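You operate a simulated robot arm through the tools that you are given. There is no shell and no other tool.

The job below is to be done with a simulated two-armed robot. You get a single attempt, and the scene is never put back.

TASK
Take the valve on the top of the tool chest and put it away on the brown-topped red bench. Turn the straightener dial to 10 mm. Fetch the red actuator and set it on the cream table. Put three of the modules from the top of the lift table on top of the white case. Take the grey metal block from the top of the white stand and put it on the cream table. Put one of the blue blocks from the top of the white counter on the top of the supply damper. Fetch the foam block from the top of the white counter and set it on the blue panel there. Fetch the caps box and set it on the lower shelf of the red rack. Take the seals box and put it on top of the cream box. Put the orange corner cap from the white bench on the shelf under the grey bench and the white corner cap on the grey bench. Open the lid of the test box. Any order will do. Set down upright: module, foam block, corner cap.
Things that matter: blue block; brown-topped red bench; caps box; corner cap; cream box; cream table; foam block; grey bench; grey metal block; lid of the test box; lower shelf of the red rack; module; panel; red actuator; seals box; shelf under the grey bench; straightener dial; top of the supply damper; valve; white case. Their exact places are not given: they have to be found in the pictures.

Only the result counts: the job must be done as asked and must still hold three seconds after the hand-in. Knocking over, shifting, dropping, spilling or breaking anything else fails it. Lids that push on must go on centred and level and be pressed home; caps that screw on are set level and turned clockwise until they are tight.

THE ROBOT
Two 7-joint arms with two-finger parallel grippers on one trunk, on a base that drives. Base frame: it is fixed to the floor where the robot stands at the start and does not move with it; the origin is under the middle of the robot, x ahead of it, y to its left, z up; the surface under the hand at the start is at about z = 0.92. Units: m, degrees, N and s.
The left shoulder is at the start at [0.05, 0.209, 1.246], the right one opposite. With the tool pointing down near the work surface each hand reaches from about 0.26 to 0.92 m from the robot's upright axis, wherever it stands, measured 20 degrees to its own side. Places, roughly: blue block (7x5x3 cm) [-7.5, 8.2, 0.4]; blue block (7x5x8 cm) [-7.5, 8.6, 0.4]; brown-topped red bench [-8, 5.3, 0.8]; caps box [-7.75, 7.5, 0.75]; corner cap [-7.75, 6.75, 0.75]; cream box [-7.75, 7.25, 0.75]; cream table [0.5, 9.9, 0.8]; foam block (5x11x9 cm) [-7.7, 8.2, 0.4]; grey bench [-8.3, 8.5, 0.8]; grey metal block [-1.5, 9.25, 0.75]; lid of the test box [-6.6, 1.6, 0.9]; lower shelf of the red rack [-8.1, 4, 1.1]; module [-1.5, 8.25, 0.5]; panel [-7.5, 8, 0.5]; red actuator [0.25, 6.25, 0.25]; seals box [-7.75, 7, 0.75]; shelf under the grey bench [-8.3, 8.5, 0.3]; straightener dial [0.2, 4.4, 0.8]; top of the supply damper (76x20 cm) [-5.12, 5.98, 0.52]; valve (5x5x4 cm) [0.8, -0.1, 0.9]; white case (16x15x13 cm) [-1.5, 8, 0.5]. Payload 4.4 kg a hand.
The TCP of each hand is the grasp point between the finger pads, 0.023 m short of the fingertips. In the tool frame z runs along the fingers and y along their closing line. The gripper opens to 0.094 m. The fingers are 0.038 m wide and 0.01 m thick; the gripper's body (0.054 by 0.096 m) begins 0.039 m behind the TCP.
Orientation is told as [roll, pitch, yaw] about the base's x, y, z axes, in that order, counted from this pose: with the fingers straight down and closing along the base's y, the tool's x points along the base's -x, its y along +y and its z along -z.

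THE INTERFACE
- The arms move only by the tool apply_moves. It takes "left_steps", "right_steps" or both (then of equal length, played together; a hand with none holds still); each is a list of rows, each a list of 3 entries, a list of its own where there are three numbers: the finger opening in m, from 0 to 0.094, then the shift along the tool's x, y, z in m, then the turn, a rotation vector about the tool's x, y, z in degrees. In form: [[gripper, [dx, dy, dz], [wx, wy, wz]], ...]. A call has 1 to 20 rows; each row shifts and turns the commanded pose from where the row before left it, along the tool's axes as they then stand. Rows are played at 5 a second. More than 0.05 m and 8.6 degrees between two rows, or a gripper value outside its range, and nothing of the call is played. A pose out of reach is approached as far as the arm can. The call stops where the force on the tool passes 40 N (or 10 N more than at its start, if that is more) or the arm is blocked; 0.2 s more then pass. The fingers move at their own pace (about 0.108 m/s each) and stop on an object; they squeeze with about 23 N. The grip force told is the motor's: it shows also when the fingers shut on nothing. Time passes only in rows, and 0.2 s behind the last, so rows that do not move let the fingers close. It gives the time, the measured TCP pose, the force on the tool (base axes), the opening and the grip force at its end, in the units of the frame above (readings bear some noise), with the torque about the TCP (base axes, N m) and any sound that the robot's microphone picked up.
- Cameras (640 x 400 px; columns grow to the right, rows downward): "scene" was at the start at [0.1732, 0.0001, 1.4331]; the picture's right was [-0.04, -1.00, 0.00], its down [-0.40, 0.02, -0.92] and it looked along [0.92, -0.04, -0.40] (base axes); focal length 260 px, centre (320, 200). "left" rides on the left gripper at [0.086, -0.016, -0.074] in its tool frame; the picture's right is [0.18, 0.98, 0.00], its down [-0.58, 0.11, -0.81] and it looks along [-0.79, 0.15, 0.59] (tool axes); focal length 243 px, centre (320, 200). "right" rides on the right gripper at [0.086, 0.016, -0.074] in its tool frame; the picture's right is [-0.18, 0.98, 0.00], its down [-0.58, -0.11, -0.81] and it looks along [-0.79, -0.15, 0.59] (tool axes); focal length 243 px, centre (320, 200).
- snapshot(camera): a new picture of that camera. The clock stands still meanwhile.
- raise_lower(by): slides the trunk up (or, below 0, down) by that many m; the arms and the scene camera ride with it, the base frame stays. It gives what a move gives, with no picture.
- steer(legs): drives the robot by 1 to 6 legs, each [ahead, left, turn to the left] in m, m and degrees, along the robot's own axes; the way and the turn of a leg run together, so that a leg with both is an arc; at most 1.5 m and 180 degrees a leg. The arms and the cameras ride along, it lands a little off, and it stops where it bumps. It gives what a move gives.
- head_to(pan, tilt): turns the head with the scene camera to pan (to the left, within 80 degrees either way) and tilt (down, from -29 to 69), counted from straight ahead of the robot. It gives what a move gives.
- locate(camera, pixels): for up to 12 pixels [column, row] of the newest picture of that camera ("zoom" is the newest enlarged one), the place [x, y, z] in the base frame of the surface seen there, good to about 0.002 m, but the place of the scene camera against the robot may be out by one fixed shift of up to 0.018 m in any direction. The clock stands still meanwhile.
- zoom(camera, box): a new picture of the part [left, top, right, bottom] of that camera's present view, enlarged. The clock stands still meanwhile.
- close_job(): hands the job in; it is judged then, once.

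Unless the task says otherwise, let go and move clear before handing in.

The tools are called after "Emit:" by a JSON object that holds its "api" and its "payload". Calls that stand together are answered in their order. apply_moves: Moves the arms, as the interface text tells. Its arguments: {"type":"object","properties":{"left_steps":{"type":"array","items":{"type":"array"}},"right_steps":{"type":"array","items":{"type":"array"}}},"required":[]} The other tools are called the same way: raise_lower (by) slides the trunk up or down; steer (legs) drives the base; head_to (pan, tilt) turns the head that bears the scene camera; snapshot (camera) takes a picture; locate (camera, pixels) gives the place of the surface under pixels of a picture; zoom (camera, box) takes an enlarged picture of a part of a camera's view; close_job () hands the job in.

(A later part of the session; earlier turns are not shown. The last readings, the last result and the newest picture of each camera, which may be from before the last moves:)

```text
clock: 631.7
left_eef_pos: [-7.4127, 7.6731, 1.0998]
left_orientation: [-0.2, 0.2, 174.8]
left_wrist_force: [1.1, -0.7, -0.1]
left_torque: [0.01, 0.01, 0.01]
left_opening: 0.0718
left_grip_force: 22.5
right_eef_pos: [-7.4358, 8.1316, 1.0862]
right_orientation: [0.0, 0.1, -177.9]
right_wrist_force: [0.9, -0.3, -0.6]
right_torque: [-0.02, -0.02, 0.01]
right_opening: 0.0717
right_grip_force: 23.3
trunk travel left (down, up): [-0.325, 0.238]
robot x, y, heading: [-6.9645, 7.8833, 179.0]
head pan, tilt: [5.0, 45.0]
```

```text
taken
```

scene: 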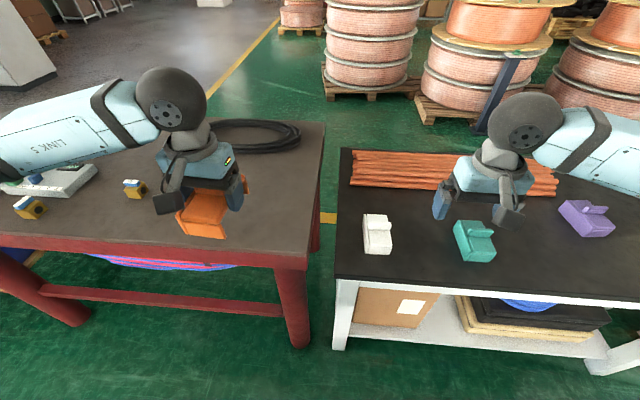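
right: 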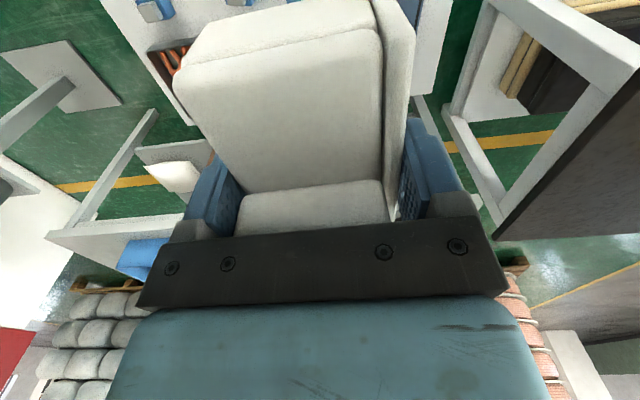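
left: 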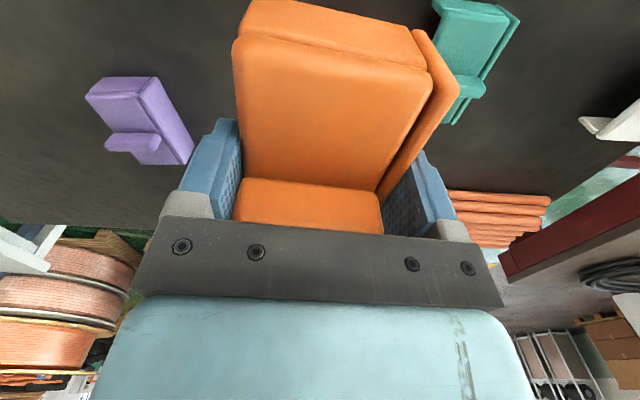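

Both caps are held. Continuing north to y≈9.03.

Emit:
{"api": "steer", "payload": {"legs": [[0.0, -1.14, 1.0]]}}

Emit:
{"api": "head_to", "payload": {"pan": 0, "tilt": 40}}

Emit:
{"api": "snapshot", "payload": {"camera": "scene"}}

```text
clock: 641.9
left_eef_pos: [-7.3895, 8.8098, 1.0983]
left_orientation: [-0.3, 0.2, 174.0]
left_wrist_force: [-0.1, 0.9, -1.1]
left_torque: [0.0, 0.0, 0.01]
left_opening: 0.0716
left_grip_force: 22.8
right_eef_pos: [-7.4086, 9.2686, 1.0856]
right_orientation: [0.0, 0.0, -178.7]
right_wrist_force: [-0.7, 0.6, -0.8]
right_torque: [-0.02, -0.01, 0.02]
right_opening: 0.0716
right_grip_force: 23.2
trunk travel left (down, up): [-0.325, 0.238]
robot x, y, heading: [-6.9393, 9.0106, 178.1]
head pan, tilt: [5.0, 45.0]
```

```text
clock: 642.6
left_eef_pos: [-7.3889, 8.809, 1.0994]
left_orientation: [-0.1, 0.1, 174.1]
left_wrist_force: [-0.5, 0.2, -1.1]
left_torque: [0.01, 0.01, 0.01]
left_opening: 0.0715
left_grip_force: 23.0
right_eef_pos: [-7.4072, 9.2683, 1.0857]
right_orientation: [0.0, 0.0, -178.6]
right_wrist_force: [0.4, -0.1, -0.7]
right_torque: [-0.01, -0.02, 0.01]
right_opening: 0.0716
right_grip_force: 23.7
trunk travel left (down, up): [-0.325, 0.238]
robot x, y, heading: [-6.9349, 9.0109, 178.3]
head pan, tilt: [0.0, 40.0]
```

```text
taken
```

scene: 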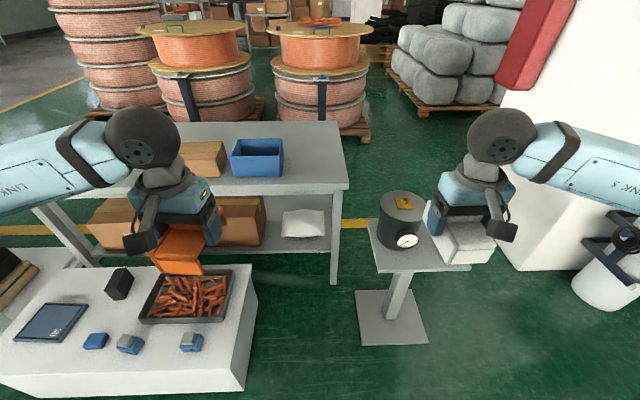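

I see the grey bench with a tan box and blue bin, free space at its right end (315,170), and the shelf below with a white bag at (305,222). I'll measure.

Emit:
{"api": "locate", "payload": {"camera": "scene", "pixels": [[343, 187], [300, 192], [315, 160], [325, 175], [280, 178], [285, 155], [300, 245], [322, 242], [300, 238], [330, 280], [328, 215], [355, 265]]}}

Emit:
{"api": "zoom", "payload": {"camera": "scene", "box": [180, 110, 460, 350]}}

```text
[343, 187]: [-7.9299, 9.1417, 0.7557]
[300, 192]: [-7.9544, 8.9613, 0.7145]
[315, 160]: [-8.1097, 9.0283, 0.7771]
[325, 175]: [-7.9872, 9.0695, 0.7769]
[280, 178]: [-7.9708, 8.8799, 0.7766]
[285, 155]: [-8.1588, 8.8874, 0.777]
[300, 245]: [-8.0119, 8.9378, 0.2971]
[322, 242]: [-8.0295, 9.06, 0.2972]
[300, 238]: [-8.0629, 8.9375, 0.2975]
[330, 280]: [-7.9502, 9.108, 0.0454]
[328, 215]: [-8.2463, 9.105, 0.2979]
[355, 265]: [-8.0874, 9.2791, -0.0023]
```

```text
1.67 times, centred on (320, 230) of scene
```

zoom: 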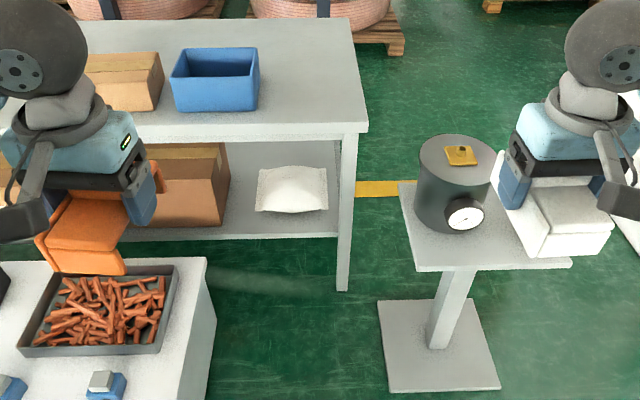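

Emit:
{"api": "zoom", "payload": {"camera": "scene", "box": [240, 180, 350, 270]}}

Emit:
{"api": "locate", "payload": {"camera": "zoom", "pixels": [[270, 235], [250, 170], [490, 240], [500, 175], [380, 250], [200, 260], [400, 310], [300, 310], [150, 320], [220, 200], [170, 130], [520, 260]]}}

```text
4.44 times, centred on (295, 225) of scene
```

zoom: 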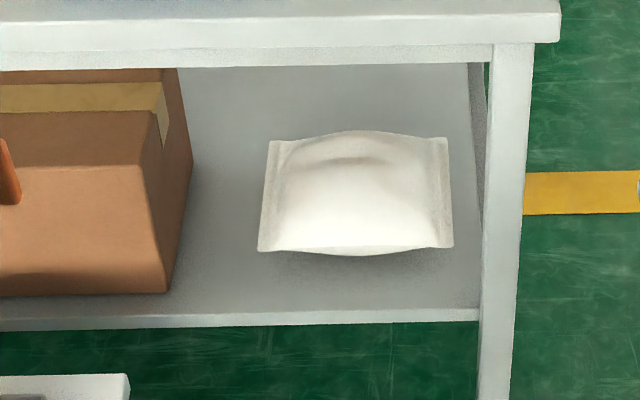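

```text
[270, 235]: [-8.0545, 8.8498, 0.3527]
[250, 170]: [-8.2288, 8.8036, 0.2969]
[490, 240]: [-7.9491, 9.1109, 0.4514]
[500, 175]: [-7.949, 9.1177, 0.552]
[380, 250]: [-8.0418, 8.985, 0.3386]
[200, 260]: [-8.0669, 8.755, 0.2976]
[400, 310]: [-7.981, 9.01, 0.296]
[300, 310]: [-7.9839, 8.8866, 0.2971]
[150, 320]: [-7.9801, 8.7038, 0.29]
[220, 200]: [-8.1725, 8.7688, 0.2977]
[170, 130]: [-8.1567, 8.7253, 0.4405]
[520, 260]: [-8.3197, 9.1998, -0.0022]
```

The shelf's only free slot is between the carton (y≤8.735) and the bag (y≥8.845). I'll need to hold the cap by its top ridge to fit. First I'll check the clearances to move closer.

Emit:
{"api": "locate", "payload": {"camera": "scene", "pixels": [[360, 343], [356, 295], [378, 270], [370, 225], [468, 268], [428, 342], [258, 300], [240, 385], [245, 275], [400, 245], [288, 170], [285, 145]]}}

```text
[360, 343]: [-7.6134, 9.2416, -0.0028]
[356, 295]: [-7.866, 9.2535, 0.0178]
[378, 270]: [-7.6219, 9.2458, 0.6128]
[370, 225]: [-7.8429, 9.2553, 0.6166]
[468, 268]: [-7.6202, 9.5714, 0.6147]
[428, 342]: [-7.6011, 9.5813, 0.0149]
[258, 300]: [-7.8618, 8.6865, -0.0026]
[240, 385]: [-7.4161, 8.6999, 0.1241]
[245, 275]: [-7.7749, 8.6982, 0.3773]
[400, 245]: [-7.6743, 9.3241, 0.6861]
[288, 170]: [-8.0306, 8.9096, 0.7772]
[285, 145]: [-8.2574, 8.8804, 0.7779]
```

The robot can get to about [-7.255,9.057] between the counter corner and the pedestal. I'll move there carefully.

Emit:
{"api": "steer", "payload": {"legs": [[0.2, -0.04, 1.7], [0.11, 0, 0]]}}

Emit:
{"api": "head_to", "payload": {"pan": 0, "tilt": 45}}

Emit:
{"api": "snapshot", "payload": {"camera": "scene"}}

Emit:
{"api": "snapshot", "payload": {"camera": "right"}}

```text
clock: 645.0
left_eef_pos: [-7.6925, 8.8361, 1.0994]
left_orientation: [-0.2, 0.0, 175.8]
left_wrist_force: [-0.8, 0.1, -1.4]
left_torque: [-0.01, -0.03, 0.01]
left_opening: 0.0715
left_grip_force: 22.9
right_eef_pos: [-7.7265, 9.2964, 1.0869]
right_orientation: [0.0, 0.1, -177.0]
right_wrist_force: [0.3, -0.2, 0.0]
right_torque: [0.02, -0.03, 0.0]
right_opening: 0.0715
right_grip_force: 22.8
trunk travel left (down, up): [-0.325, 0.238]
robot x, y, heading: [-7.2474, 9.0517, -180.1]
head pan, tilt: [0.0, 40.0]
```

```text
clock: 645.6
left_eef_pos: [-7.693, 8.8357, 1.0997]
left_orientation: [-0.1, 0.2, 175.7]
left_wrist_force: [-0.1, 0.2, -0.1]
left_torque: [0.01, 0.01, -0.02]
left_opening: 0.0715
left_grip_force: 23.2
right_eef_pos: [-7.7259, 9.295, 1.0848]
right_orientation: [-0.1, 0.1, -176.9]
right_wrist_force: [0.4, 0.0, -0.3]
right_torque: [0.03, -0.01, -0.01]
right_opening: 0.0716
right_grip_force: 23.1
trunk travel left (down, up): [-0.325, 0.238]
robot x, y, heading: [-7.2481, 9.0528, -180.0]
head pan, tilt: [0.0, 45.0]
```

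```text
taken
```

scene: 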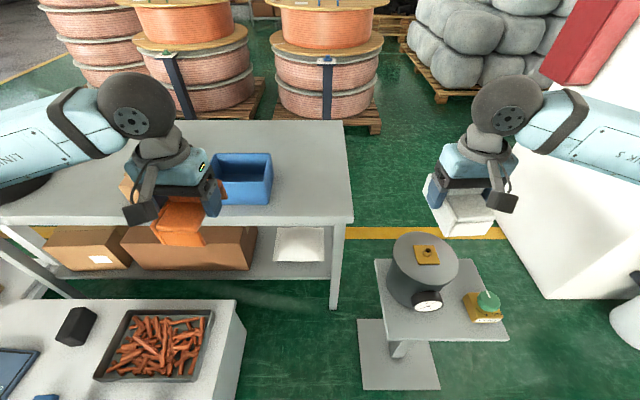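

```text
taken
```

right: 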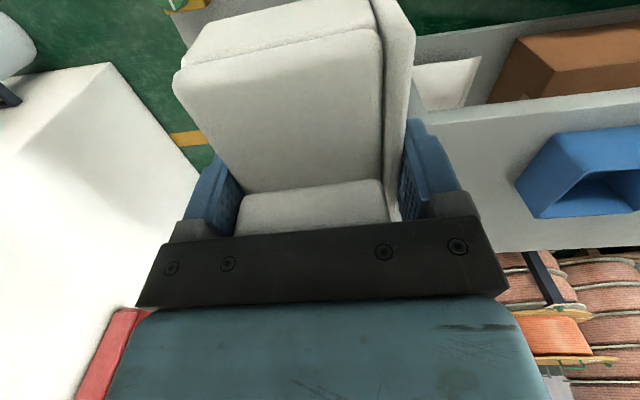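

I'll carry the white cap over the free right end of the grey bench.

Emit:
{"api": "apply_moves", "payload": {"right_steps": [[0.0, [-0.0326, 0.0213, 0.019], [0, 0, 0]], [0.0, [-0.0326, 0.0213, 0.019], [0, 0, 0]], [0.0, [-0.0326, 0.0213, 0.019], [0, 0, 0]], [0.0, [-0.0326, 0.0213, 0.019], [0, 0, 0]], [0.0, [-0.0326, 0.0213, 0.019], [0, 0, 0]], [0.0, [-0.0326, 0.0213, 0.019], [0, 0, 0]], [0.0, [-0.0326, 0.0213, 0.019], [0, 0, 0]], [0.0, [-0.0326, 0.0213, 0.019], [0, 0, 0]], [0.0, [-0.0326, 0.0213, 0.019], [0, 0, 0]], [0.0, [-0.0326, 0.0213, 0.019], [0, 0, 0]], [0.0, [0, 0, 0], [0, 0, 0]]]}}

Emit:
{"api": "snapshot", "payload": {"camera": "right"}}

Emit:
{"api": "snapshot", "payload": {"camera": "scene"}}

```text
clock: 648.0
left_eef_pos: [-7.6933, 8.8378, 1.0995]
left_orientation: [-0.1, 0.1, 175.8]
left_wrist_force: [-0.3, 1.1, -1.3]
left_torque: [-0.05, 0.02, -0.01]
left_opening: 0.0716
left_grip_force: 23.4
right_eef_pos: [-8.0394, 9.0666, 0.8963]
right_orientation: [0.1, 0.0, -176.9]
right_wrist_force: [-0.4, 0.2, -1.6]
right_torque: [0.02, -0.02, -0.03]
right_opening: 0.0713
right_grip_force: 22.3
trunk travel left (down, up): [-0.325, 0.238]
robot x, y, heading: [-7.2501, 9.0522, -179.8]
head pan, tilt: [0.0, 45.0]
```

```text
taken
```

right: 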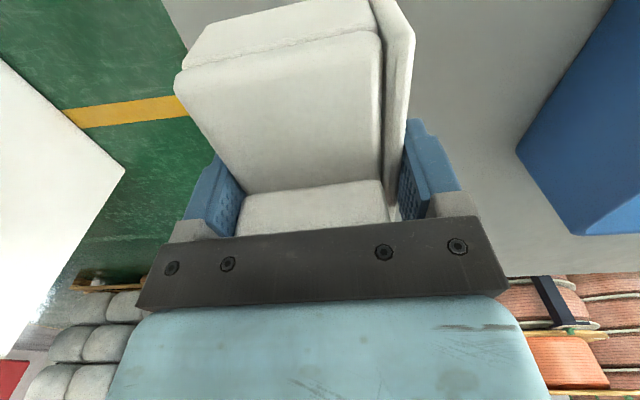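

```text
taken
```

scene: 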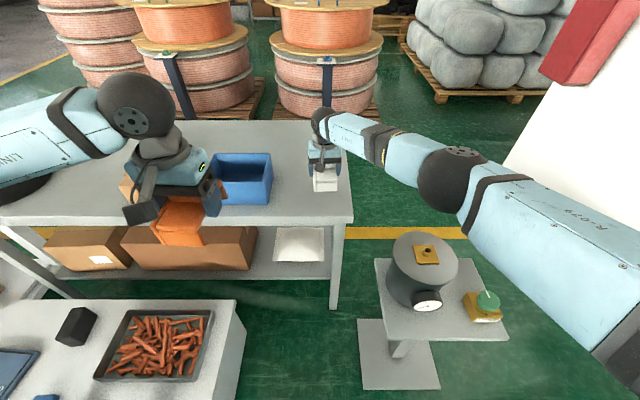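

Emit:
{"api": "locate", "payload": {"camera": "right", "pixels": [[215, 5], [185, 10], [178, 25], [430, 60], [500, 100], [520, 150], [440, 20], [575, 225], [460, 240]]}}

```text
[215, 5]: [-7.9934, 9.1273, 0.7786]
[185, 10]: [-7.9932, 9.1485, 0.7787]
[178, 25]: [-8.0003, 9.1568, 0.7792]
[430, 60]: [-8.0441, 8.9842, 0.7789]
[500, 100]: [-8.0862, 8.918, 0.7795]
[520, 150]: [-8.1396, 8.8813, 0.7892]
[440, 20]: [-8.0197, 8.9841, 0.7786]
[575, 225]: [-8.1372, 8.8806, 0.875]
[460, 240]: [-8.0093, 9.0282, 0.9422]
```

The bench top is z 0.7787 and its right edge y≈9.16; the cap is well inside. I'll lower to contact.

Emit:
{"api": "apply_moves", "payload": {"right_steps": [[0.0, [0, 0, 0.04], [0, 0, 0]], [0.0, [0, 0, 0.028], [0, 0, 0]], [0.0, [0, 0, 0.003], [0, 0, 0]], [0.0, [0, 0, 0.002], [0, 0, 0]], [0.0, [0, 0, 0], [0, 0, 0]]]}}

```text
clock: 649.2
left_eef_pos: [-7.6925, 8.8364, 1.0977]
left_orientation: [-0.1, 0.1, 175.9]
left_wrist_force: [0.0, 0.5, -0.5]
left_torque: [0.0, -0.02, 0.0]
left_opening: 0.0716
left_grip_force: 23.4
right_eef_pos: [-8.0324, 9.0693, 0.8334]
right_orientation: [0.0, 0.0, -177.0]
right_wrist_force: [-0.3, -0.1, -0.6]
right_torque: [0.01, -0.04, 0.02]
right_opening: 0.0714
right_grip_force: 22.9
right hand out of reach, approached as far as the arm can: row 1, 2
trunk travel left (down, up): [-0.325, 0.238]
robot x, y, heading: [-7.2482, 9.0524, -179.5]
head pan, tilt: [0.0, 45.0]
```

The arm is at full stretch. I'll use the trunk to lower the last centimetre instead.

Emit:
{"api": "raise_lower", "payload": {"by": -0.008}}

```text
clock: 649.8
left_eef_pos: [-7.6931, 8.8369, 1.0921]
left_orientation: [-0.1, 0.1, 175.8]
left_wrist_force: [0.6, 0.3, -1.2]
left_torque: [0.01, -0.02, 0.06]
left_opening: 0.0717
left_grip_force: 22.7
right_eef_pos: [-8.0325, 9.0696, 0.8249]
right_orientation: [0.0, 0.0, -176.9]
right_wrist_force: [-0.4, 0.6, -0.9]
right_torque: [0.0, -0.01, 0.02]
right_opening: 0.0713
right_grip_force: 23.0
trunk travel left (down, up): [-0.317, 0.246]
robot x, y, heading: [-7.2501, 9.0542, -179.9]
head pan, tilt: [0.0, 45.0]
```

Emit:
{"api": "raise_lower", "payload": {"by": -0.003}}

```text
clock: 650.3
left_eef_pos: [-7.693, 8.8363, 1.0891]
left_orientation: [-0.1, 0.1, 175.8]
left_wrist_force: [-0.8, -0.8, -0.3]
left_torque: [0.01, 0.03, -0.05]
left_opening: 0.0718
left_grip_force: 23.2
right_eef_pos: [-8.0321, 9.0678, 0.8216]
right_orientation: [0.0, -0.1, -176.9]
right_wrist_force: [-1.0, -0.6, 1.5]
right_torque: [-0.1, 0.08, 0.01]
right_opening: 0.0717
right_grip_force: 23.1
trunk travel left (down, up): [-0.314, 0.249]
robot x, y, heading: [-7.2434, 9.0547, -180.0]
head pan, tilt: [0.0, 45.0]
```

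Contact. I'll release and lift off.

Emit:
{"api": "apply_moves", "payload": {"right_steps": [[0.08, [0, 0, 0], [0, 0, 0]], [0.088, [0, 0, 0], [0, 0, 0]], [0.088, [0, 0, -0.02], [0, 0, 0]], [0.094, [0, 0, -0.04], [0, 0, 0]], [0.094, [0.01, 0, -0.045], [0, 0, 0]], [0.094, [0.03, 0, -0.035], [0, 0, 0]], [0.094, [0.04, -0.02, -0.01], [0, 0, 0]], [0.094, [0.04, -0.02, -0.01], [0, 0, 0]]]}}

Emit:
{"api": "snapshot", "payload": {"camera": "right"}}

Emit:
{"api": "snapshot", "payload": {"camera": "scene"}}

```text
clock: 652.1
left_eef_pos: [-7.6915, 8.8376, 1.0897]
left_orientation: [0.0, 0.0, 175.9]
left_wrist_force: [0.4, -0.7, -0.1]
left_torque: [0.02, -0.01, -0.03]
left_opening: 0.0714
left_grip_force: 23.3
right_eef_pos: [-7.9123, 9.1157, 0.9824]
right_orientation: [0.1, -0.1, -176.9]
right_wrist_force: [0.4, 0.1, -0.1]
right_torque: [0.02, 0.04, -0.04]
right_opening: 0.094
right_grip_force: 0.1
trunk travel left (down, up): [-0.314, 0.249]
robot x, y, heading: [-7.2471, 9.0522, -180.0]
head pan, tilt: [0.0, 45.0]
```

```text
taken
```

right: 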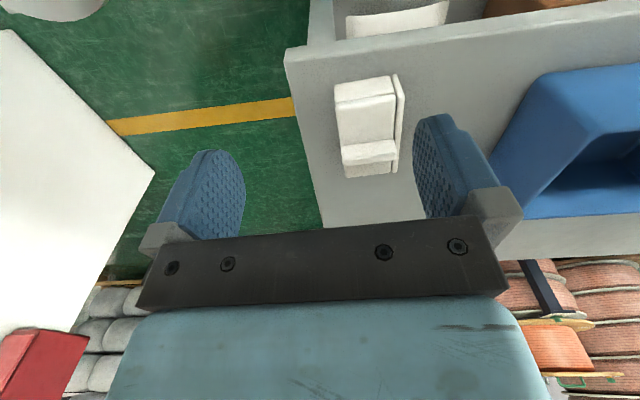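

```text
taken
```

scene: 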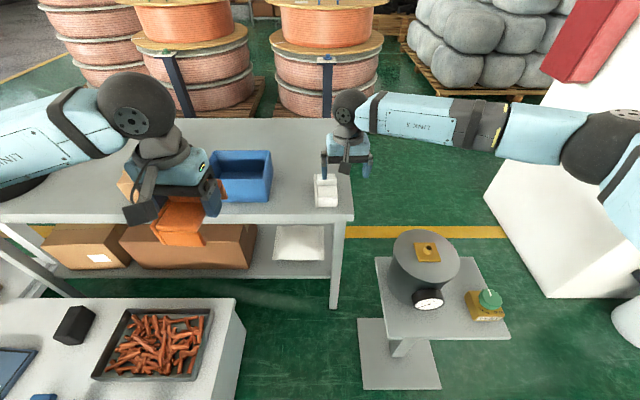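

The white cap stands upright on the grey bench. Now I'll tuck the right arm high and close, and turn 20° right so my left shoulder comes nearer the shelf.

Emit:
{"api": "apply_moves", "payload": {"right_steps": [[0.094, [0.0311, -0.0202, -0.0291], [0, 0, 0]], [0.094, [0.0311, -0.0202, -0.0291], [0, 0, 0]], [0.094, [0.0311, -0.0202, -0.0291], [0, 0, 0]], [0.094, [0.0311, -0.0202, -0.0291], [0, 0, 0]], [0.094, [0.0311, -0.0202, -0.0291], [0, 0, 0]], [0.094, [0.0311, -0.0202, -0.0291], [0, 0, 0]], [0.094, [0.0311, -0.0202, -0.0291], [0, 0, 0]], [0.094, [0.0311, -0.0202, -0.0291], [0, 0, 0]], [0.094, [0.0311, -0.0202, -0.0291], [0, 0, 0]], [0.094, [0.0311, -0.0202, -0.0291], [0, 0, 0]], [0.094, [0.0311, -0.0202, -0.0291], [0, 0, 0]]]}}

Emit:
{"api": "steer", "payload": {"legs": [[0, 0, -20]]}}

Emit:
{"api": "snapshot", "payload": {"camera": "left"}}

```text
clock: 654.5
left_eef_pos: [-7.6921, 8.8358, 1.0879]
left_orientation: [-0.1, -0.1, 175.8]
left_wrist_force: [0.2, 0.3, -1.0]
left_torque: [0.02, -0.02, -0.01]
left_opening: 0.0717
left_grip_force: 22.6
right_eef_pos: [-7.5819, 9.3574, 1.302]
right_orientation: [0.0, -0.2, -177.0]
right_wrist_force: [0.0, -1.1, 0.8]
right_torque: [-0.01, 0.02, 0.01]
right_opening: 0.0938
right_grip_force: 0.0
trunk travel left (down, up): [-0.314, 0.249]
robot x, y, heading: [-7.2468, 9.0509, -180.0]
head pan, tilt: [0.0, 45.0]
```

```text
clock: 656.0
left_eef_pos: [-7.7404, 9.005, 1.0895]
left_orientation: [-0.2, 0.2, 155.4]
left_wrist_force: [-0.5, 0.7, -0.7]
left_torque: [0.01, -0.04, 0.02]
left_opening: 0.0716
left_grip_force: 23.3
right_eef_pos: [-7.4566, 9.4556, 1.3003]
right_orientation: [0.0, -0.1, 162.7]
right_wrist_force: [0.3, -0.1, -0.9]
right_torque: [-0.02, 0.01, -0.03]
right_opening: 0.094
right_grip_force: 0.0
trunk travel left (down, up): [-0.314, 0.249]
robot x, y, heading: [-7.2485, 9.051, 159.7]
head pan, tilt: [0.0, 45.0]
```

```text
taken
```

left: 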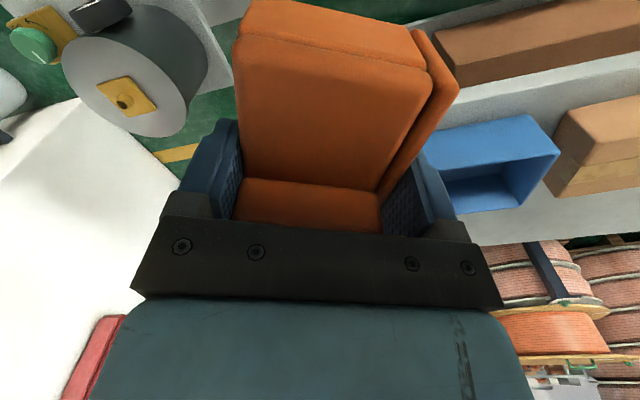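

Emit:
{"api": "apply_moves", "payload": {"left_steps": [[0.0, [0, 0, 0], [0, 0, -6.9]], [0.0, [0, 0, 0], [0, 0, -6.9]], [0.0, [0, 0, 0], [0, 0, -6.8]], [0.0, [-0.0355, 0.0119, 0.025], [0, 0, 0]], [0.0, [-0.0355, 0.0119, 0.025], [0, 0, 0]], [0.0, [-0.0355, 0.0119, 0.025], [0, 0, 0]], [0.0, [-0.0355, 0.0119, 0.025], [0, 0, 0]], [0.0, [-0.0355, 0.0119, 0.025], [0, 0, 0]], [0.0, [-0.0355, 0.0119, 0.025], [0, 0, 0]], [0.0, [-0.0355, 0.0119, 0.025], [0, 0, 0]], [0.0, [-0.0355, 0.0119, 0.025], [0, 0, 0]], [0.0, [0, 0, 0], [0, 0, 0]]]}}

Emit:
{"api": "snapshot", "payload": {"camera": "left"}}

Emit:
{"api": "snapshot", "payload": {"camera": "scene"}}

```text
clock: 658.6
left_eef_pos: [-8.0305, 8.9306, 0.8889]
left_orientation: [0.0, 0.1, 175.9]
left_wrist_force: [-0.8, 0.0, -0.8]
left_torque: [-0.01, 0.02, 0.0]
left_opening: 0.0715
left_grip_force: 23.1
right_eef_pos: [-7.456, 9.4551, 1.3013]
right_orientation: [0.0, -0.1, 162.8]
right_wrist_force: [0.2, -0.4, -0.4]
right_torque: [0.03, 0.04, 0.03]
right_opening: 0.094
right_grip_force: 0.1
trunk travel left (down, up): [-0.314, 0.249]
robot x, y, heading: [-7.2475, 9.0552, 159.9]
head pan, tilt: [0.0, 45.0]
```

```text
taken
```

left: 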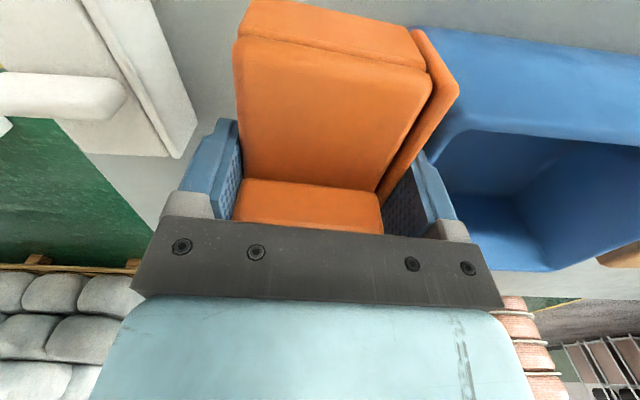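

```text
taken
```

scene: 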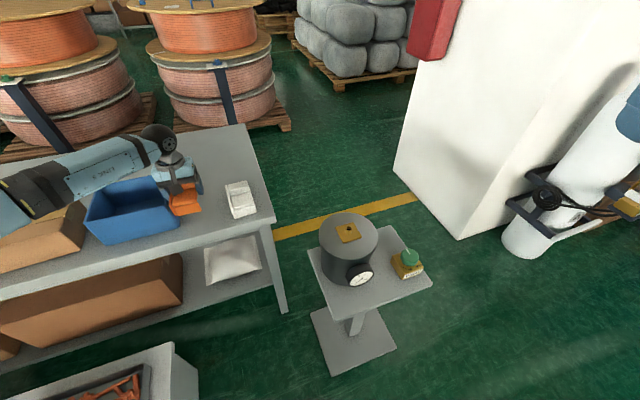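

Emit:
{"api": "locate", "payload": {"camera": "left", "pixels": [[425, 45], [470, 60], [450, 120], [440, 150], [600, 70], [510, 40], [400, 15], [175, 150], [195, 130], [120, 100], [215, 120]]}}

```text
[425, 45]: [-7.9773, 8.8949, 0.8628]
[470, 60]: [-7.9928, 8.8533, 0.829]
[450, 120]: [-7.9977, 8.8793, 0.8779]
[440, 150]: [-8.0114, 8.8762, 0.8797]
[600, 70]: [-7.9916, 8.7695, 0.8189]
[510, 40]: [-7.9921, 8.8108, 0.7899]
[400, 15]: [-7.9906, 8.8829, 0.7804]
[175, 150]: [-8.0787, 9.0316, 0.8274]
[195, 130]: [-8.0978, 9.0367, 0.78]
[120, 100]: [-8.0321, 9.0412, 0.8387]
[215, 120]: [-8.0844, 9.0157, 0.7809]
```

The blue bin's right side is at y 8.88. I'll shift 22 mm right for clearance, then set the orange cap down temporarily.

Emit:
{"api": "apply_moves", "payload": {"left_steps": [[0.0, [0, -0.022, 0], [0, 0, 0]], [0.0, [0, 0, 0.035], [0, 0, 0]], [0.0, [0, 0, 0.026], [0, 0, 0]], [0.0, [0, 0, 0.002], [0, 0, 0]], [0.0, [0, 0, 0.002], [0, 0, 0]], [0.0, [0, 0, 0], [0, 0, 0]]]}}

```text
clock: 660.0
left_eef_pos: [-8.0297, 8.9522, 0.8253]
left_orientation: [-0.2, -0.2, 176.1]
left_wrist_force: [-5.1, -1.9, 16.7]
left_torque: [-0.61, 0.0, -0.11]
left_opening: 0.0717
left_grip_force: 23.2
right_eef_pos: [-7.4546, 9.4551, 1.302]
right_orientation: [0.1, -0.1, 162.7]
right_wrist_force: [-0.3, -0.3, -0.3]
right_torque: [-0.02, 0.01, -0.04]
right_opening: 0.0941
right_grip_force: 0.1
trunk travel left (down, up): [-0.314, 0.249]
robot x, y, heading: [-7.2471, 9.0547, 159.7]
head pan, tilt: [0.0, 45.0]
```

Contact. I'll release and rise, then turn the hand 90° CCW for the ridge grip (a wrist-range test).

Emit:
{"api": "apply_moves", "payload": {"left_steps": [[0.08, [0, 0, -0.001], [0, 0, 0]], [0.084, [0, 0, 0], [0, 0, 0]], [0.084, [0, 0, -0.03], [0, 0, 0]], [0.084, [0, 0, -0.04], [0, 0, 0]], [0.084, [0, 0, -0.04], [0, 0, 0]], [0.05, [0, 0, 0], [0, 0, -8.2]], [0.05, [0, 0, 0], [0, 0, -8.2]], [0.05, [0, 0, 0], [0, 0, -8.2]], [0.05, [0, 0, 0], [0, 0, -8.2]], [0.05, [0, 0, 0], [0, 0, -8.2]], [0.05, [0, 0, 0], [0, 0, -8.2]], [0.05, [0, 0, 0], [0, 0, -8.2]], [0.05, [0, 0, 0], [0, 0, -8.2]], [0.05, [0, 0, 0], [0, 0, -8.2]], [0.05, [0, 0, 0], [0, 0, -8.2]], [0.05, [0, 0, 0], [0, 0, -8.0]]]}}

Emit:
{"api": "snapshot", "payload": {"camera": "left"}}

Emit:
{"api": "snapshot", "payload": {"camera": "scene"}}

```text
clock: 663.4
left_eef_pos: [-8.0287, 8.9501, 0.9332]
left_orientation: [0.3, 0.1, -93.8]
left_wrist_force: [0.0, 0.4, 0.2]
left_torque: [-0.03, 0.02, -0.05]
left_opening: 0.0502
left_grip_force: 0.1
right_eef_pos: [-7.4558, 9.4547, 1.3012]
right_orientation: [-0.1, 0.1, 162.7]
right_wrist_force: [0.2, -0.5, -0.3]
right_torque: [0.01, 0.0, -0.02]
right_opening: 0.094
right_grip_force: 0.1
trunk travel left (down, up): [-0.314, 0.249]
robot x, y, heading: [-7.2494, 9.0534, 159.8]
head pan, tilt: [0.0, 45.0]
```

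```text
taken
```

left: 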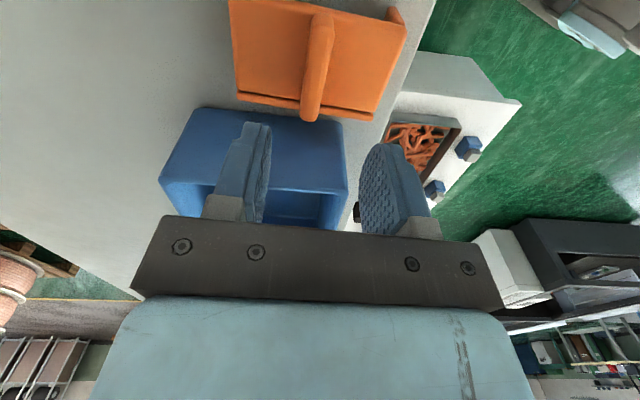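

```text
taken
```

scene: 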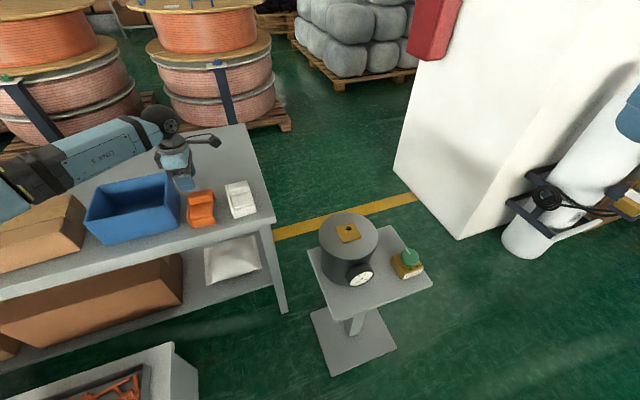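

The wrist reached it, and the orange cap stands on the bench with its ridge at (318,65) between the fingers. I'll measure the ridge.

Emit:
{"api": "locate", "payload": {"camera": "left", "pixels": [[318, 60], [308, 60], [330, 60], [312, 108], [325, 20], [302, 112], [320, 112], [270, 60], [370, 60], [250, 95], [375, 115]]}}

Emit:
{"api": "zoom", "payload": {"camera": "left", "box": [220, 0, 420, 140]}}

```text
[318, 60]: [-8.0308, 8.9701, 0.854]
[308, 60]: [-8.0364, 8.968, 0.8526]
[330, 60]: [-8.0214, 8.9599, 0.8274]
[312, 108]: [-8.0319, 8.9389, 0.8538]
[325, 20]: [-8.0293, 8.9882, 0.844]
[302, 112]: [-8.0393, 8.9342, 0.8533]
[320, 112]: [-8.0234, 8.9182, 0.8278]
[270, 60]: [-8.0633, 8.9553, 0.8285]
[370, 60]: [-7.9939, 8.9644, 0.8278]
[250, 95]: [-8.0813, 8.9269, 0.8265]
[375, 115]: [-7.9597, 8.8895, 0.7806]
```

```text
2.86 times, centred on (320, 70) of left
```

zoom: 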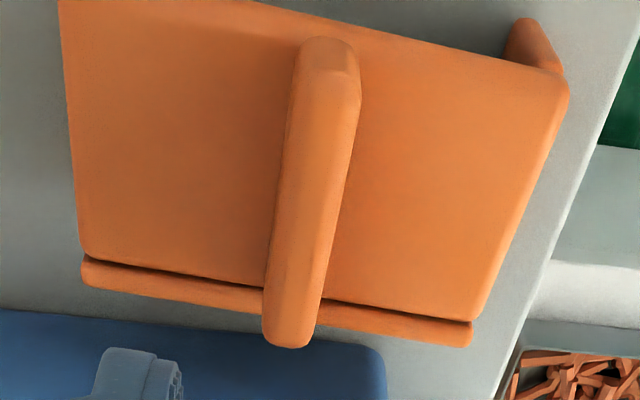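

The ridge is centred at [-8.0325, 8.956], z 0.8275–0.854. I'll lower onto it and grip.

Emit:
{"api": "apply_moves", "payload": {"left_steps": [[0.05, [0.0056, -0.0042, 0.03], [0, 0, 0]], [0.05, [0, 0, 0.03], [0, 0, 0]], [0.05, [0, 0, 0.019], [0, 0, 0]], [0.05, [0, 0, 0], [0, 0, 0]], [0.0, [0, 0, 0], [0, 0, 0]], [0.0, [0, 0, 0], [0, 0, 0]], [0.0, [0, 0, 0], [0, 0, 0]]]}}

Emit:
{"api": "snapshot", "payload": {"camera": "left"}}

```text
clock: 665.0
left_eef_pos: [-8.0324, 8.9581, 0.8551]
left_orientation: [0.2, 0.1, -94.0]
left_wrist_force: [-0.9, 0.2, 0.9]
left_torque: [0.01, 0.0, -0.03]
left_opening: 0.0136
left_grip_force: 22.7
right_eef_pos: [-7.4566, 9.4536, 1.2998]
right_orientation: [0.0, 0.0, 162.8]
right_wrist_force: [-0.6, -0.4, 0.0]
right_torque: [-0.03, 0.0, -0.01]
right_opening: 0.094
right_grip_force: 0.0
trunk travel left (down, up): [-0.314, 0.249]
robot x, y, heading: [-7.2496, 9.0516, 159.9]
head pan, tilt: [0.0, 45.0]
```

```text
taken
```

left: 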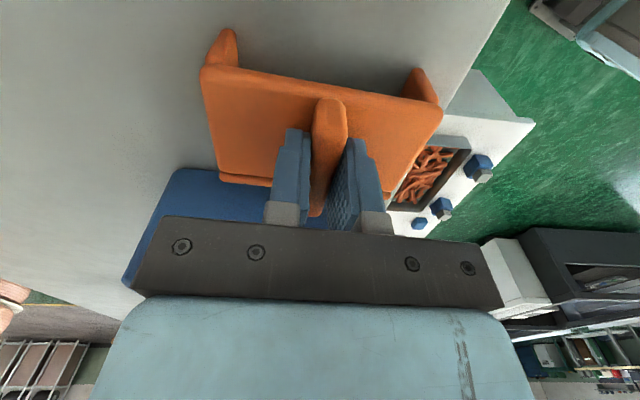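

Ridge gripped (0.0136). I'll lift and check that it stays level.

Emit:
{"api": "apply_moves", "payload": {"left_steps": [[0.0, [0, 0, -0.01], [0, 0, 0]], [0.0, [0, 0, -0.03], [0, 0, 0]], [0.0, [0, 0, -0.04], [0, 0, 0]], [0.0, [0, 0, -0.04], [0, 0, 0]], [0.0, [0, 0, -0.04], [0, 0, 0]], [0.0, [0, 0, 0], [0, 0, 0]]]}}

Emit:
{"api": "snapshot", "payload": {"camera": "left"}}

Emit:
{"api": "zoom", "payload": {"camera": "scene", "box": [60, 90, 320, 300]}}

```text
clock: 666.4
left_eef_pos: [-8.0327, 8.9544, 1.0145]
left_orientation: [0.3, 0.0, -93.9]
left_wrist_force: [-1.0, -0.5, -0.8]
left_torque: [-0.01, 0.01, 0.01]
left_opening: 0.0136
left_grip_force: 22.8
right_eef_pos: [-7.4554, 9.4554, 1.3012]
right_orientation: [0.0, -0.1, 162.8]
right_wrist_force: [0.6, 0.9, 0.1]
right_torque: [0.02, 0.01, 0.0]
right_opening: 0.0942
right_grip_force: 0.0
trunk travel left (down, up): [-0.314, 0.249]
robot x, y, heading: [-7.2489, 9.055, 159.8]
head pan, tilt: [0.0, 45.0]
```

```text
taken
```

left: 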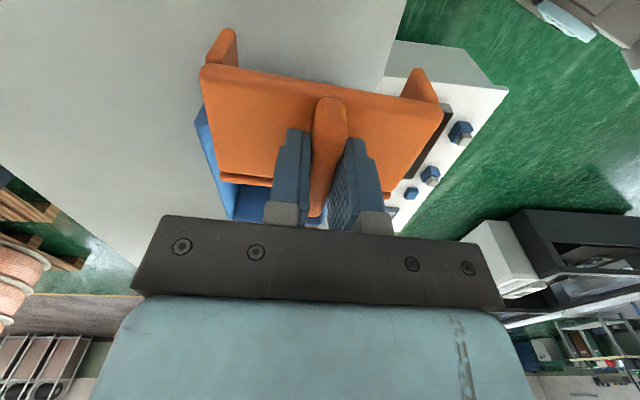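

```text
1.90 times, centred on (190, 195) of scene
```

zoom: 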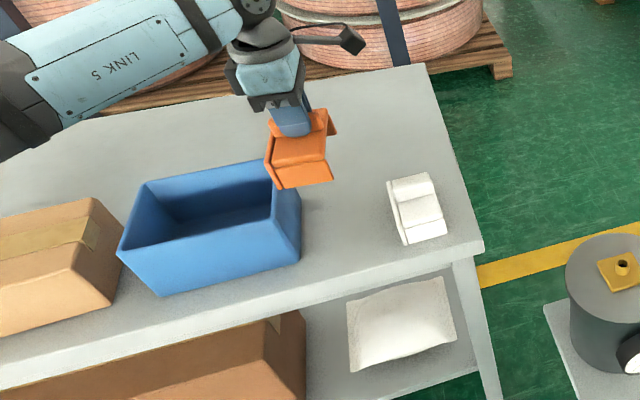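

The cap hangs level by its ridge. I'll move it out in front of the bench, then lower the trunk.

Emit:
{"api": "apply_moves", "payload": {"left_steps": [[0.0, [-0.0161, 0.0398, 0.003], [0, 0, 0]], [0.0, [-0.0161, 0.0398, 0.003], [0, 0, 0]], [0.0, [-0.0161, 0.0398, 0.003], [0, 0, 0]], [0.0, [-0.0161, 0.0398, 0.003], [0, 0, 0]], [0.0, [-0.0161, 0.0398, 0.003], [0, 0, 0]]]}}

Emit:
{"api": "raise_lower", "payload": {"by": -0.31}}

Emit:
{"api": "head_to", "payload": {"pan": 15, "tilt": 35}}

Emit:
{"api": "snapshot", "payload": {"camera": "scene"}}

Emit:
{"api": "snapshot", "payload": {"camera": "left"}}

```text
clock: 667.6
left_eef_pos: [-7.8384, 8.8625, 0.9988]
left_orientation: [0.1, 0.1, -93.9]
left_wrist_force: [-0.2, 0.2, -1.0]
left_torque: [0.0, 0.0, -0.02]
left_opening: 0.0136
left_grip_force: 22.7
right_eef_pos: [-7.4556, 9.4538, 1.3004]
right_orientation: [0.1, 0.0, 162.7]
right_wrist_force: [-0.1, 0.4, 0.2]
right_torque: [0.03, 0.05, -0.03]
right_opening: 0.0937
right_grip_force: 0.0
trunk travel left (down, up): [-0.314, 0.249]
robot x, y, heading: [-7.2508, 9.0538, 159.7]
head pan, tilt: [0.0, 45.0]
```

```text
clock: 670.7
left_eef_pos: [-7.84, 8.8635, 0.6873]
left_orientation: [0.1, 0.2, -94.0]
left_wrist_force: [0.4, -1.6, -1.4]
left_torque: [0.0, 0.04, 0.0]
left_opening: 0.0135
left_grip_force: 22.8
right_eef_pos: [-7.4571, 9.4549, 0.9916]
right_orientation: [0.0, 0.0, 162.7]
right_wrist_force: [-0.4, -0.3, 0.0]
right_torque: [-0.03, 0.01, 0.0]
right_opening: 0.0939
right_grip_force: 0.0
trunk travel left (down, up): [-0.004, 0.559]
robot x, y, heading: [-7.2503, 9.0549, 160.0]
head pan, tilt: [0.0, 45.0]
```

```text
clock: 671.5
left_eef_pos: [-7.839, 8.8624, 0.6878]
left_orientation: [0.2, 0.1, -94.0]
left_wrist_force: [-1.5, 0.3, -0.8]
left_torque: [0.0, -0.01, 0.01]
left_opening: 0.0137
left_grip_force: 23.2
right_eef_pos: [-7.456, 9.4535, 0.9911]
right_orientation: [0.1, 0.1, 162.7]
right_wrist_force: [0.3, -0.4, 0.6]
right_torque: [-0.02, -0.03, -0.01]
right_opening: 0.0938
right_grip_force: 0.0
trunk travel left (down, up): [-0.004, 0.559]
robot x, y, heading: [-7.2455, 9.0526, 159.6]
head pan, tilt: [15.0, 35.0]
```

```text
taken
```

scene: 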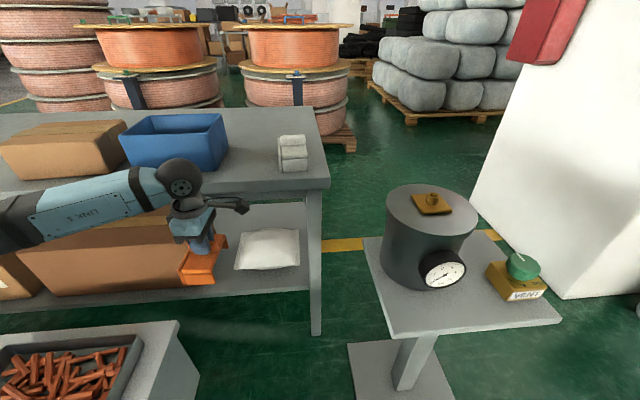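

```text
taken
```

left: 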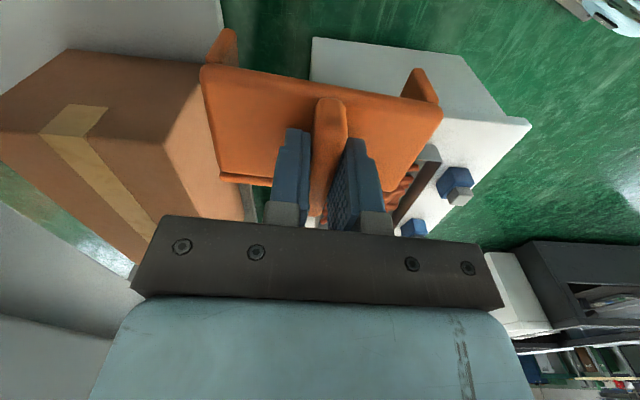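

Emit:
{"api": "apply_moves", "payload": {"left_steps": [[0.0, [0, 0, 0.045], [0, 0, 0]], [0.0, [0, 0, 0.045], [0, 0, 0]], [0.0, [0, 0, 0.045], [0, 0, 0]], [0.0, [0, 0, 0.04], [0, 0, 0]], [0.0, [0, 0, 0.04], [0, 0, 0]], [0.0, [0, 0, 0], [0, 0, 0]]]}}

Emit:
{"api": "snapshot", "payload": {"camera": "left"}}

Emit:
{"api": "snapshot", "payload": {"camera": "scene"}}

```text
clock: 672.9
left_eef_pos: [-7.8382, 8.8635, 0.4719]
left_orientation: [0.1, 0.0, -94.1]
left_wrist_force: [1.0, -0.3, -1.2]
left_torque: [0.02, -0.05, -0.02]
left_opening: 0.0136
left_grip_force: 22.9
right_eef_pos: [-7.4562, 9.4553, 0.9924]
right_orientation: [0.0, -0.1, 162.7]
right_wrist_force: [0.1, -0.1, 0.4]
right_torque: [0.0, -0.01, -0.04]
right_opening: 0.0941
right_grip_force: 0.1
trunk travel left (down, up): [-0.004, 0.559]
robot x, y, heading: [-7.2461, 9.0561, 159.8]
head pan, tilt: [15.0, 35.0]
```

```text
taken
```

left: 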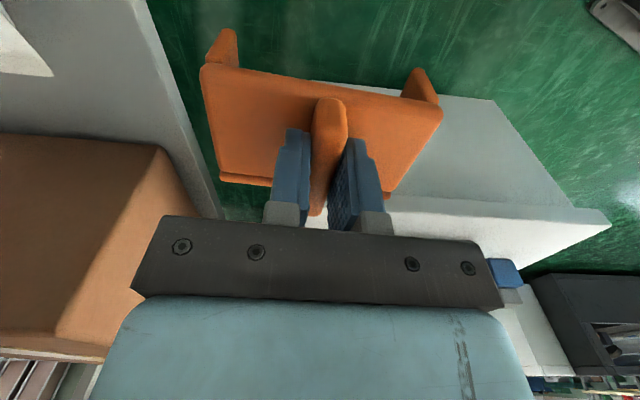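

```text
taken
```

scene: 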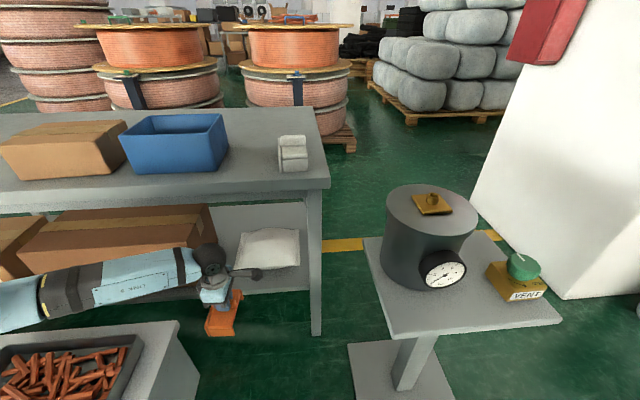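

The wrist view shows the shelf, the carton's corner (160,150) and the bag's tip (20,50). I'll measure exactly.

Emit:
{"api": "locate", "payload": {"camera": "left", "pixels": [[160, 155], [175, 165], [198, 210], [100, 140], [20, 135], [50, 72], [20, 60], [10, 30], [150, 20], [180, 110], [100, 80], [60, 110]]}}

Emit:
{"api": "zoom", "payload": {"camera": "left", "box": [0, 0, 240, 230]}}

```text
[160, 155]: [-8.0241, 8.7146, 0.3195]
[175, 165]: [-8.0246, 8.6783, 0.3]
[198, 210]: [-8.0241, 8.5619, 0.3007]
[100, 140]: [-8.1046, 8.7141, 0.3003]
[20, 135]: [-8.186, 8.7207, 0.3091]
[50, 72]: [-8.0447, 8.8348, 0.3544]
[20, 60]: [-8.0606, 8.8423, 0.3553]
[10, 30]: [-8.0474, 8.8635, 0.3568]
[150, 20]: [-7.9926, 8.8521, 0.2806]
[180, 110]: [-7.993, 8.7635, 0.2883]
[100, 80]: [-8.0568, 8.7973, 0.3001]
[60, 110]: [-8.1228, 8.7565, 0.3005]
```

```text
1.74 times, centred on (120, 115) of left
```

zoom: 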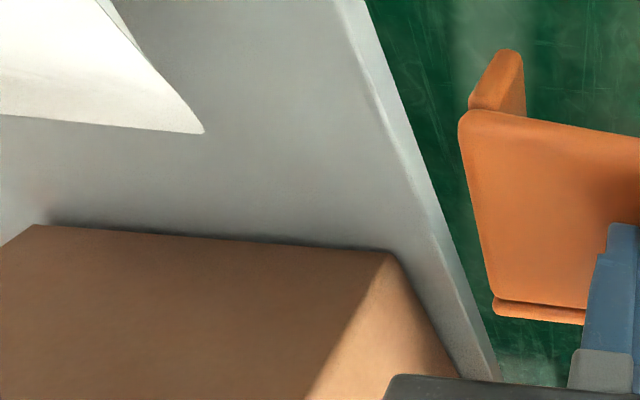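

Accurate values: carton side y 8.715, bag tip y 8.835, shelf z 0.3005, front edge x −7.993. I'll check the forearm's height over the counter before moving in.

Emit:
{"api": "locate", "payload": {"camera": "scene", "pixels": [[205, 250], [180, 268], [140, 278], [100, 285], [60, 292], [20, 300], [15, 320], [110, 305], [60, 345], [130, 340]]}}

```text
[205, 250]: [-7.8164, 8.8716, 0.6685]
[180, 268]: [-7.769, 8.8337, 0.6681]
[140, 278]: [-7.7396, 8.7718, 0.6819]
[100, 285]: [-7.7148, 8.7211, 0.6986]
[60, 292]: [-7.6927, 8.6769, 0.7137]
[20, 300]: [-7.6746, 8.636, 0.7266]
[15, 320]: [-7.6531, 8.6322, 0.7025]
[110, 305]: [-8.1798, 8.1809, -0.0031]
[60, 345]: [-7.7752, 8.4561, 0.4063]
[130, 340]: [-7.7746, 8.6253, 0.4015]
```

Emit:
{"api": "apply_moves", "payload": {"left_steps": [[0.0, [-0.0431, 0.0031, 0.02], [0, 0, 0]], [0.0, [-0.0431, 0.0031, 0.02], [0, 0, 0]], [0.0, [0, 0, 0], [0, 0, 0]]]}}

Emit:
{"api": "snapshot", "payload": {"camera": "left"}}

```text
clock: 673.7
left_eef_pos: [-7.8363, 8.7789, 0.4333]
left_orientation: [0.1, 0.1, -94.0]
left_wrist_force: [1.1, 0.3, 0.0]
left_torque: [-0.01, 0.0, 0.0]
left_opening: 0.0137
left_grip_force: 23.1
right_eef_pos: [-7.4575, 9.4538, 0.9915]
right_orientation: [-0.1, 0.1, 162.7]
right_wrist_force: [-0.1, -0.3, 0.4]
right_torque: [0.01, 0.03, 0.01]
right_opening: 0.0941
right_grip_force: 0.1
trunk travel left (down, up): [-0.004, 0.559]
robot x, y, heading: [-7.2496, 9.0518, 159.6]
head pan, tilt: [15.0, 35.0]
```

```text
taken
```

left: 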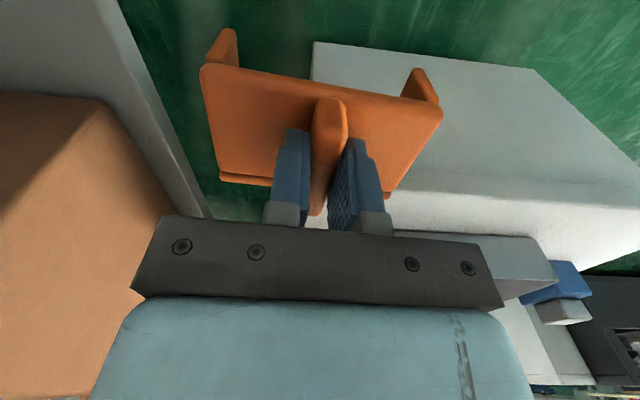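

Emit:
{"api": "apply_moves", "payload": {"left_steps": [[0.0, [-0.0031, -0.0433, 0], [0, 0, 0]], [0.0, [-0.0031, -0.0433, 0], [0, 0, 0]], [0.0, [-0.0031, -0.0433, 0], [0, 0, 0]], [0.0, [0, 0, 0], [0, 0, 0]]]}}

Emit:
{"api": "snapshot", "payload": {"camera": "left"}}

Emit:
{"api": "snapshot", "payload": {"camera": "scene"}}

```text
clock: 674.7
left_eef_pos: [-7.9665, 8.7772, 0.4355]
left_orientation: [0.2, 0.1, -93.9]
left_wrist_force: [0.2, -0.5, -1.0]
left_torque: [0.0, -0.01, 0.0]
left_opening: 0.0137
left_grip_force: 23.0
right_eef_pos: [-7.4575, 9.4544, 0.9908]
right_orientation: [0.0, 0.0, 162.8]
right_wrist_force: [-0.7, 0.0, -0.2]
right_torque: [0.0, 0.0, -0.01]
right_opening: 0.0935
right_grip_force: 0.1
trunk travel left (down, up): [-0.004, 0.559]
robot x, y, heading: [-7.2487, 9.0525, 159.5]
head pan, tilt: [15.0, 35.0]
```

```text
taken
```

left: 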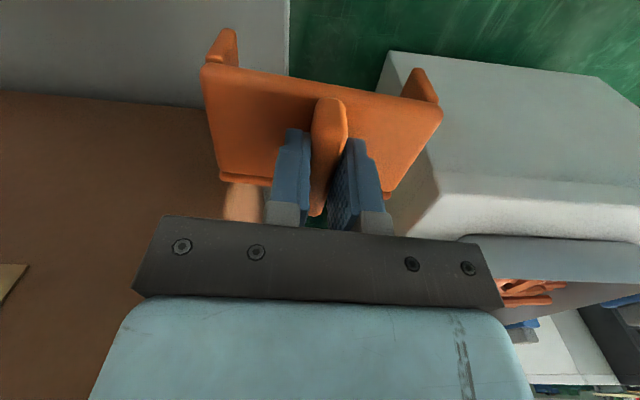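

```text
taken
```

scene: 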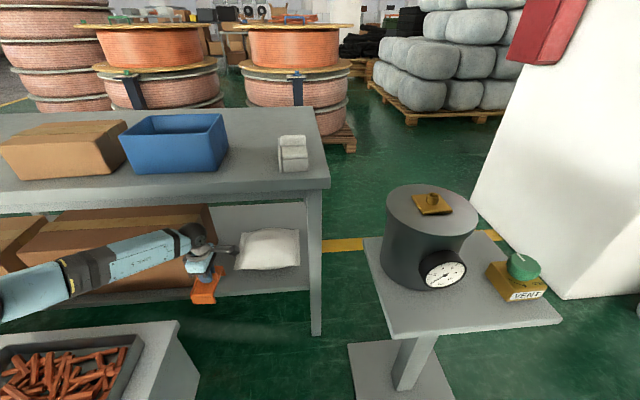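

The geometry is as expected (the brown face is the carton's side). Continuing in to x≈−8.055.

Emit:
{"api": "apply_moves", "payload": {"left_steps": [[0.0, [-0.0031, -0.044, 0], [0, 0, 0]], [0.0, [-0.0031, -0.044, 0], [0, 0, 0]], [0.0, [0, 0, 0], [0, 0, 0]]]}}

Emit:
{"api": "snapshot", "payload": {"camera": "left"}}

Emit:
{"api": "locate", "payload": {"camera": "left", "pixels": [[150, 60], [250, 30], [150, 120], [330, 50], [100, 100], [180, 170], [300, 10]]}}

```text
clock: 675.5
left_eef_pos: [-8.0549, 8.7748, 0.4354]
left_orientation: [0.3, 0.1, -93.9]
left_wrist_force: [-0.4, -0.4, -0.4]
left_torque: [0.01, -0.04, 0.01]
left_opening: 0.0135
left_grip_force: 22.9
right_eef_pos: [-7.4562, 9.4532, 0.9912]
right_orientation: [0.0, 0.0, 162.6]
right_wrist_force: [-0.5, 0.2, -0.3]
right_torque: [0.01, -0.02, 0.02]
right_opening: 0.094
right_grip_force: 0.1
trunk travel left (down, up): [-0.004, 0.559]
robot x, y, heading: [-7.2506, 9.0477, 159.6]
head pan, tilt: [15.0, 35.0]
```

```text
taken
```

left: 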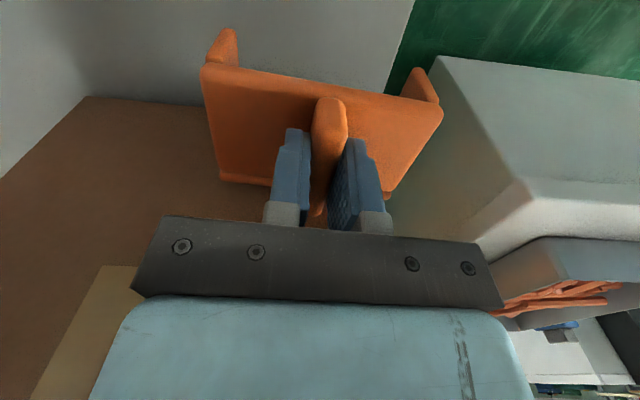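

```text
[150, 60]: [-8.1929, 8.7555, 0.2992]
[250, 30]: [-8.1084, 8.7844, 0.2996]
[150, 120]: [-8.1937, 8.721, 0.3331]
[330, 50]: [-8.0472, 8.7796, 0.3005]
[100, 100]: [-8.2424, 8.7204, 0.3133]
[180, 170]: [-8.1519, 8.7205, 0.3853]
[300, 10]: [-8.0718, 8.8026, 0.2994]
```

The cap is over the shelf between carton (y 8.7205) and bag. I'll nudge it 6 mm to centre, and lower.

Emit:
{"api": "apply_moves", "payload": {"left_steps": [[0.0, [0.005, 0, 0.025], [0, 0, 0]], [0.0, [0, 0, 0.025], [0, 0, 0]], [0.0, [0, 0, 0.006], [0, 0, 0]], [0.0, [0, 0, 0.002], [0, 0, 0]], [0.0, [0, 0, 0], [0, 0, 0]]]}}

```text
clock: 676.7
left_eef_pos: [-8.0566, 8.782, 0.374]
left_orientation: [0.1, 0.1, -93.9]
left_wrist_force: [0.9, -0.6, -0.4]
left_torque: [0.02, 0.01, -0.02]
left_opening: 0.0135
left_grip_force: 23.1
right_eef_pos: [-7.4567, 9.4557, 0.9907]
right_orientation: [0.0, 0.0, 162.6]
right_wrist_force: [0.0, 0.3, -0.2]
right_torque: [-0.01, 0.01, 0.02]
right_opening: 0.0939
right_grip_force: 0.0
trunk travel left (down, up): [-0.004, 0.559]
robot x, y, heading: [-7.2468, 9.0551, 159.8]
head pan, tilt: [15.0, 35.0]
```

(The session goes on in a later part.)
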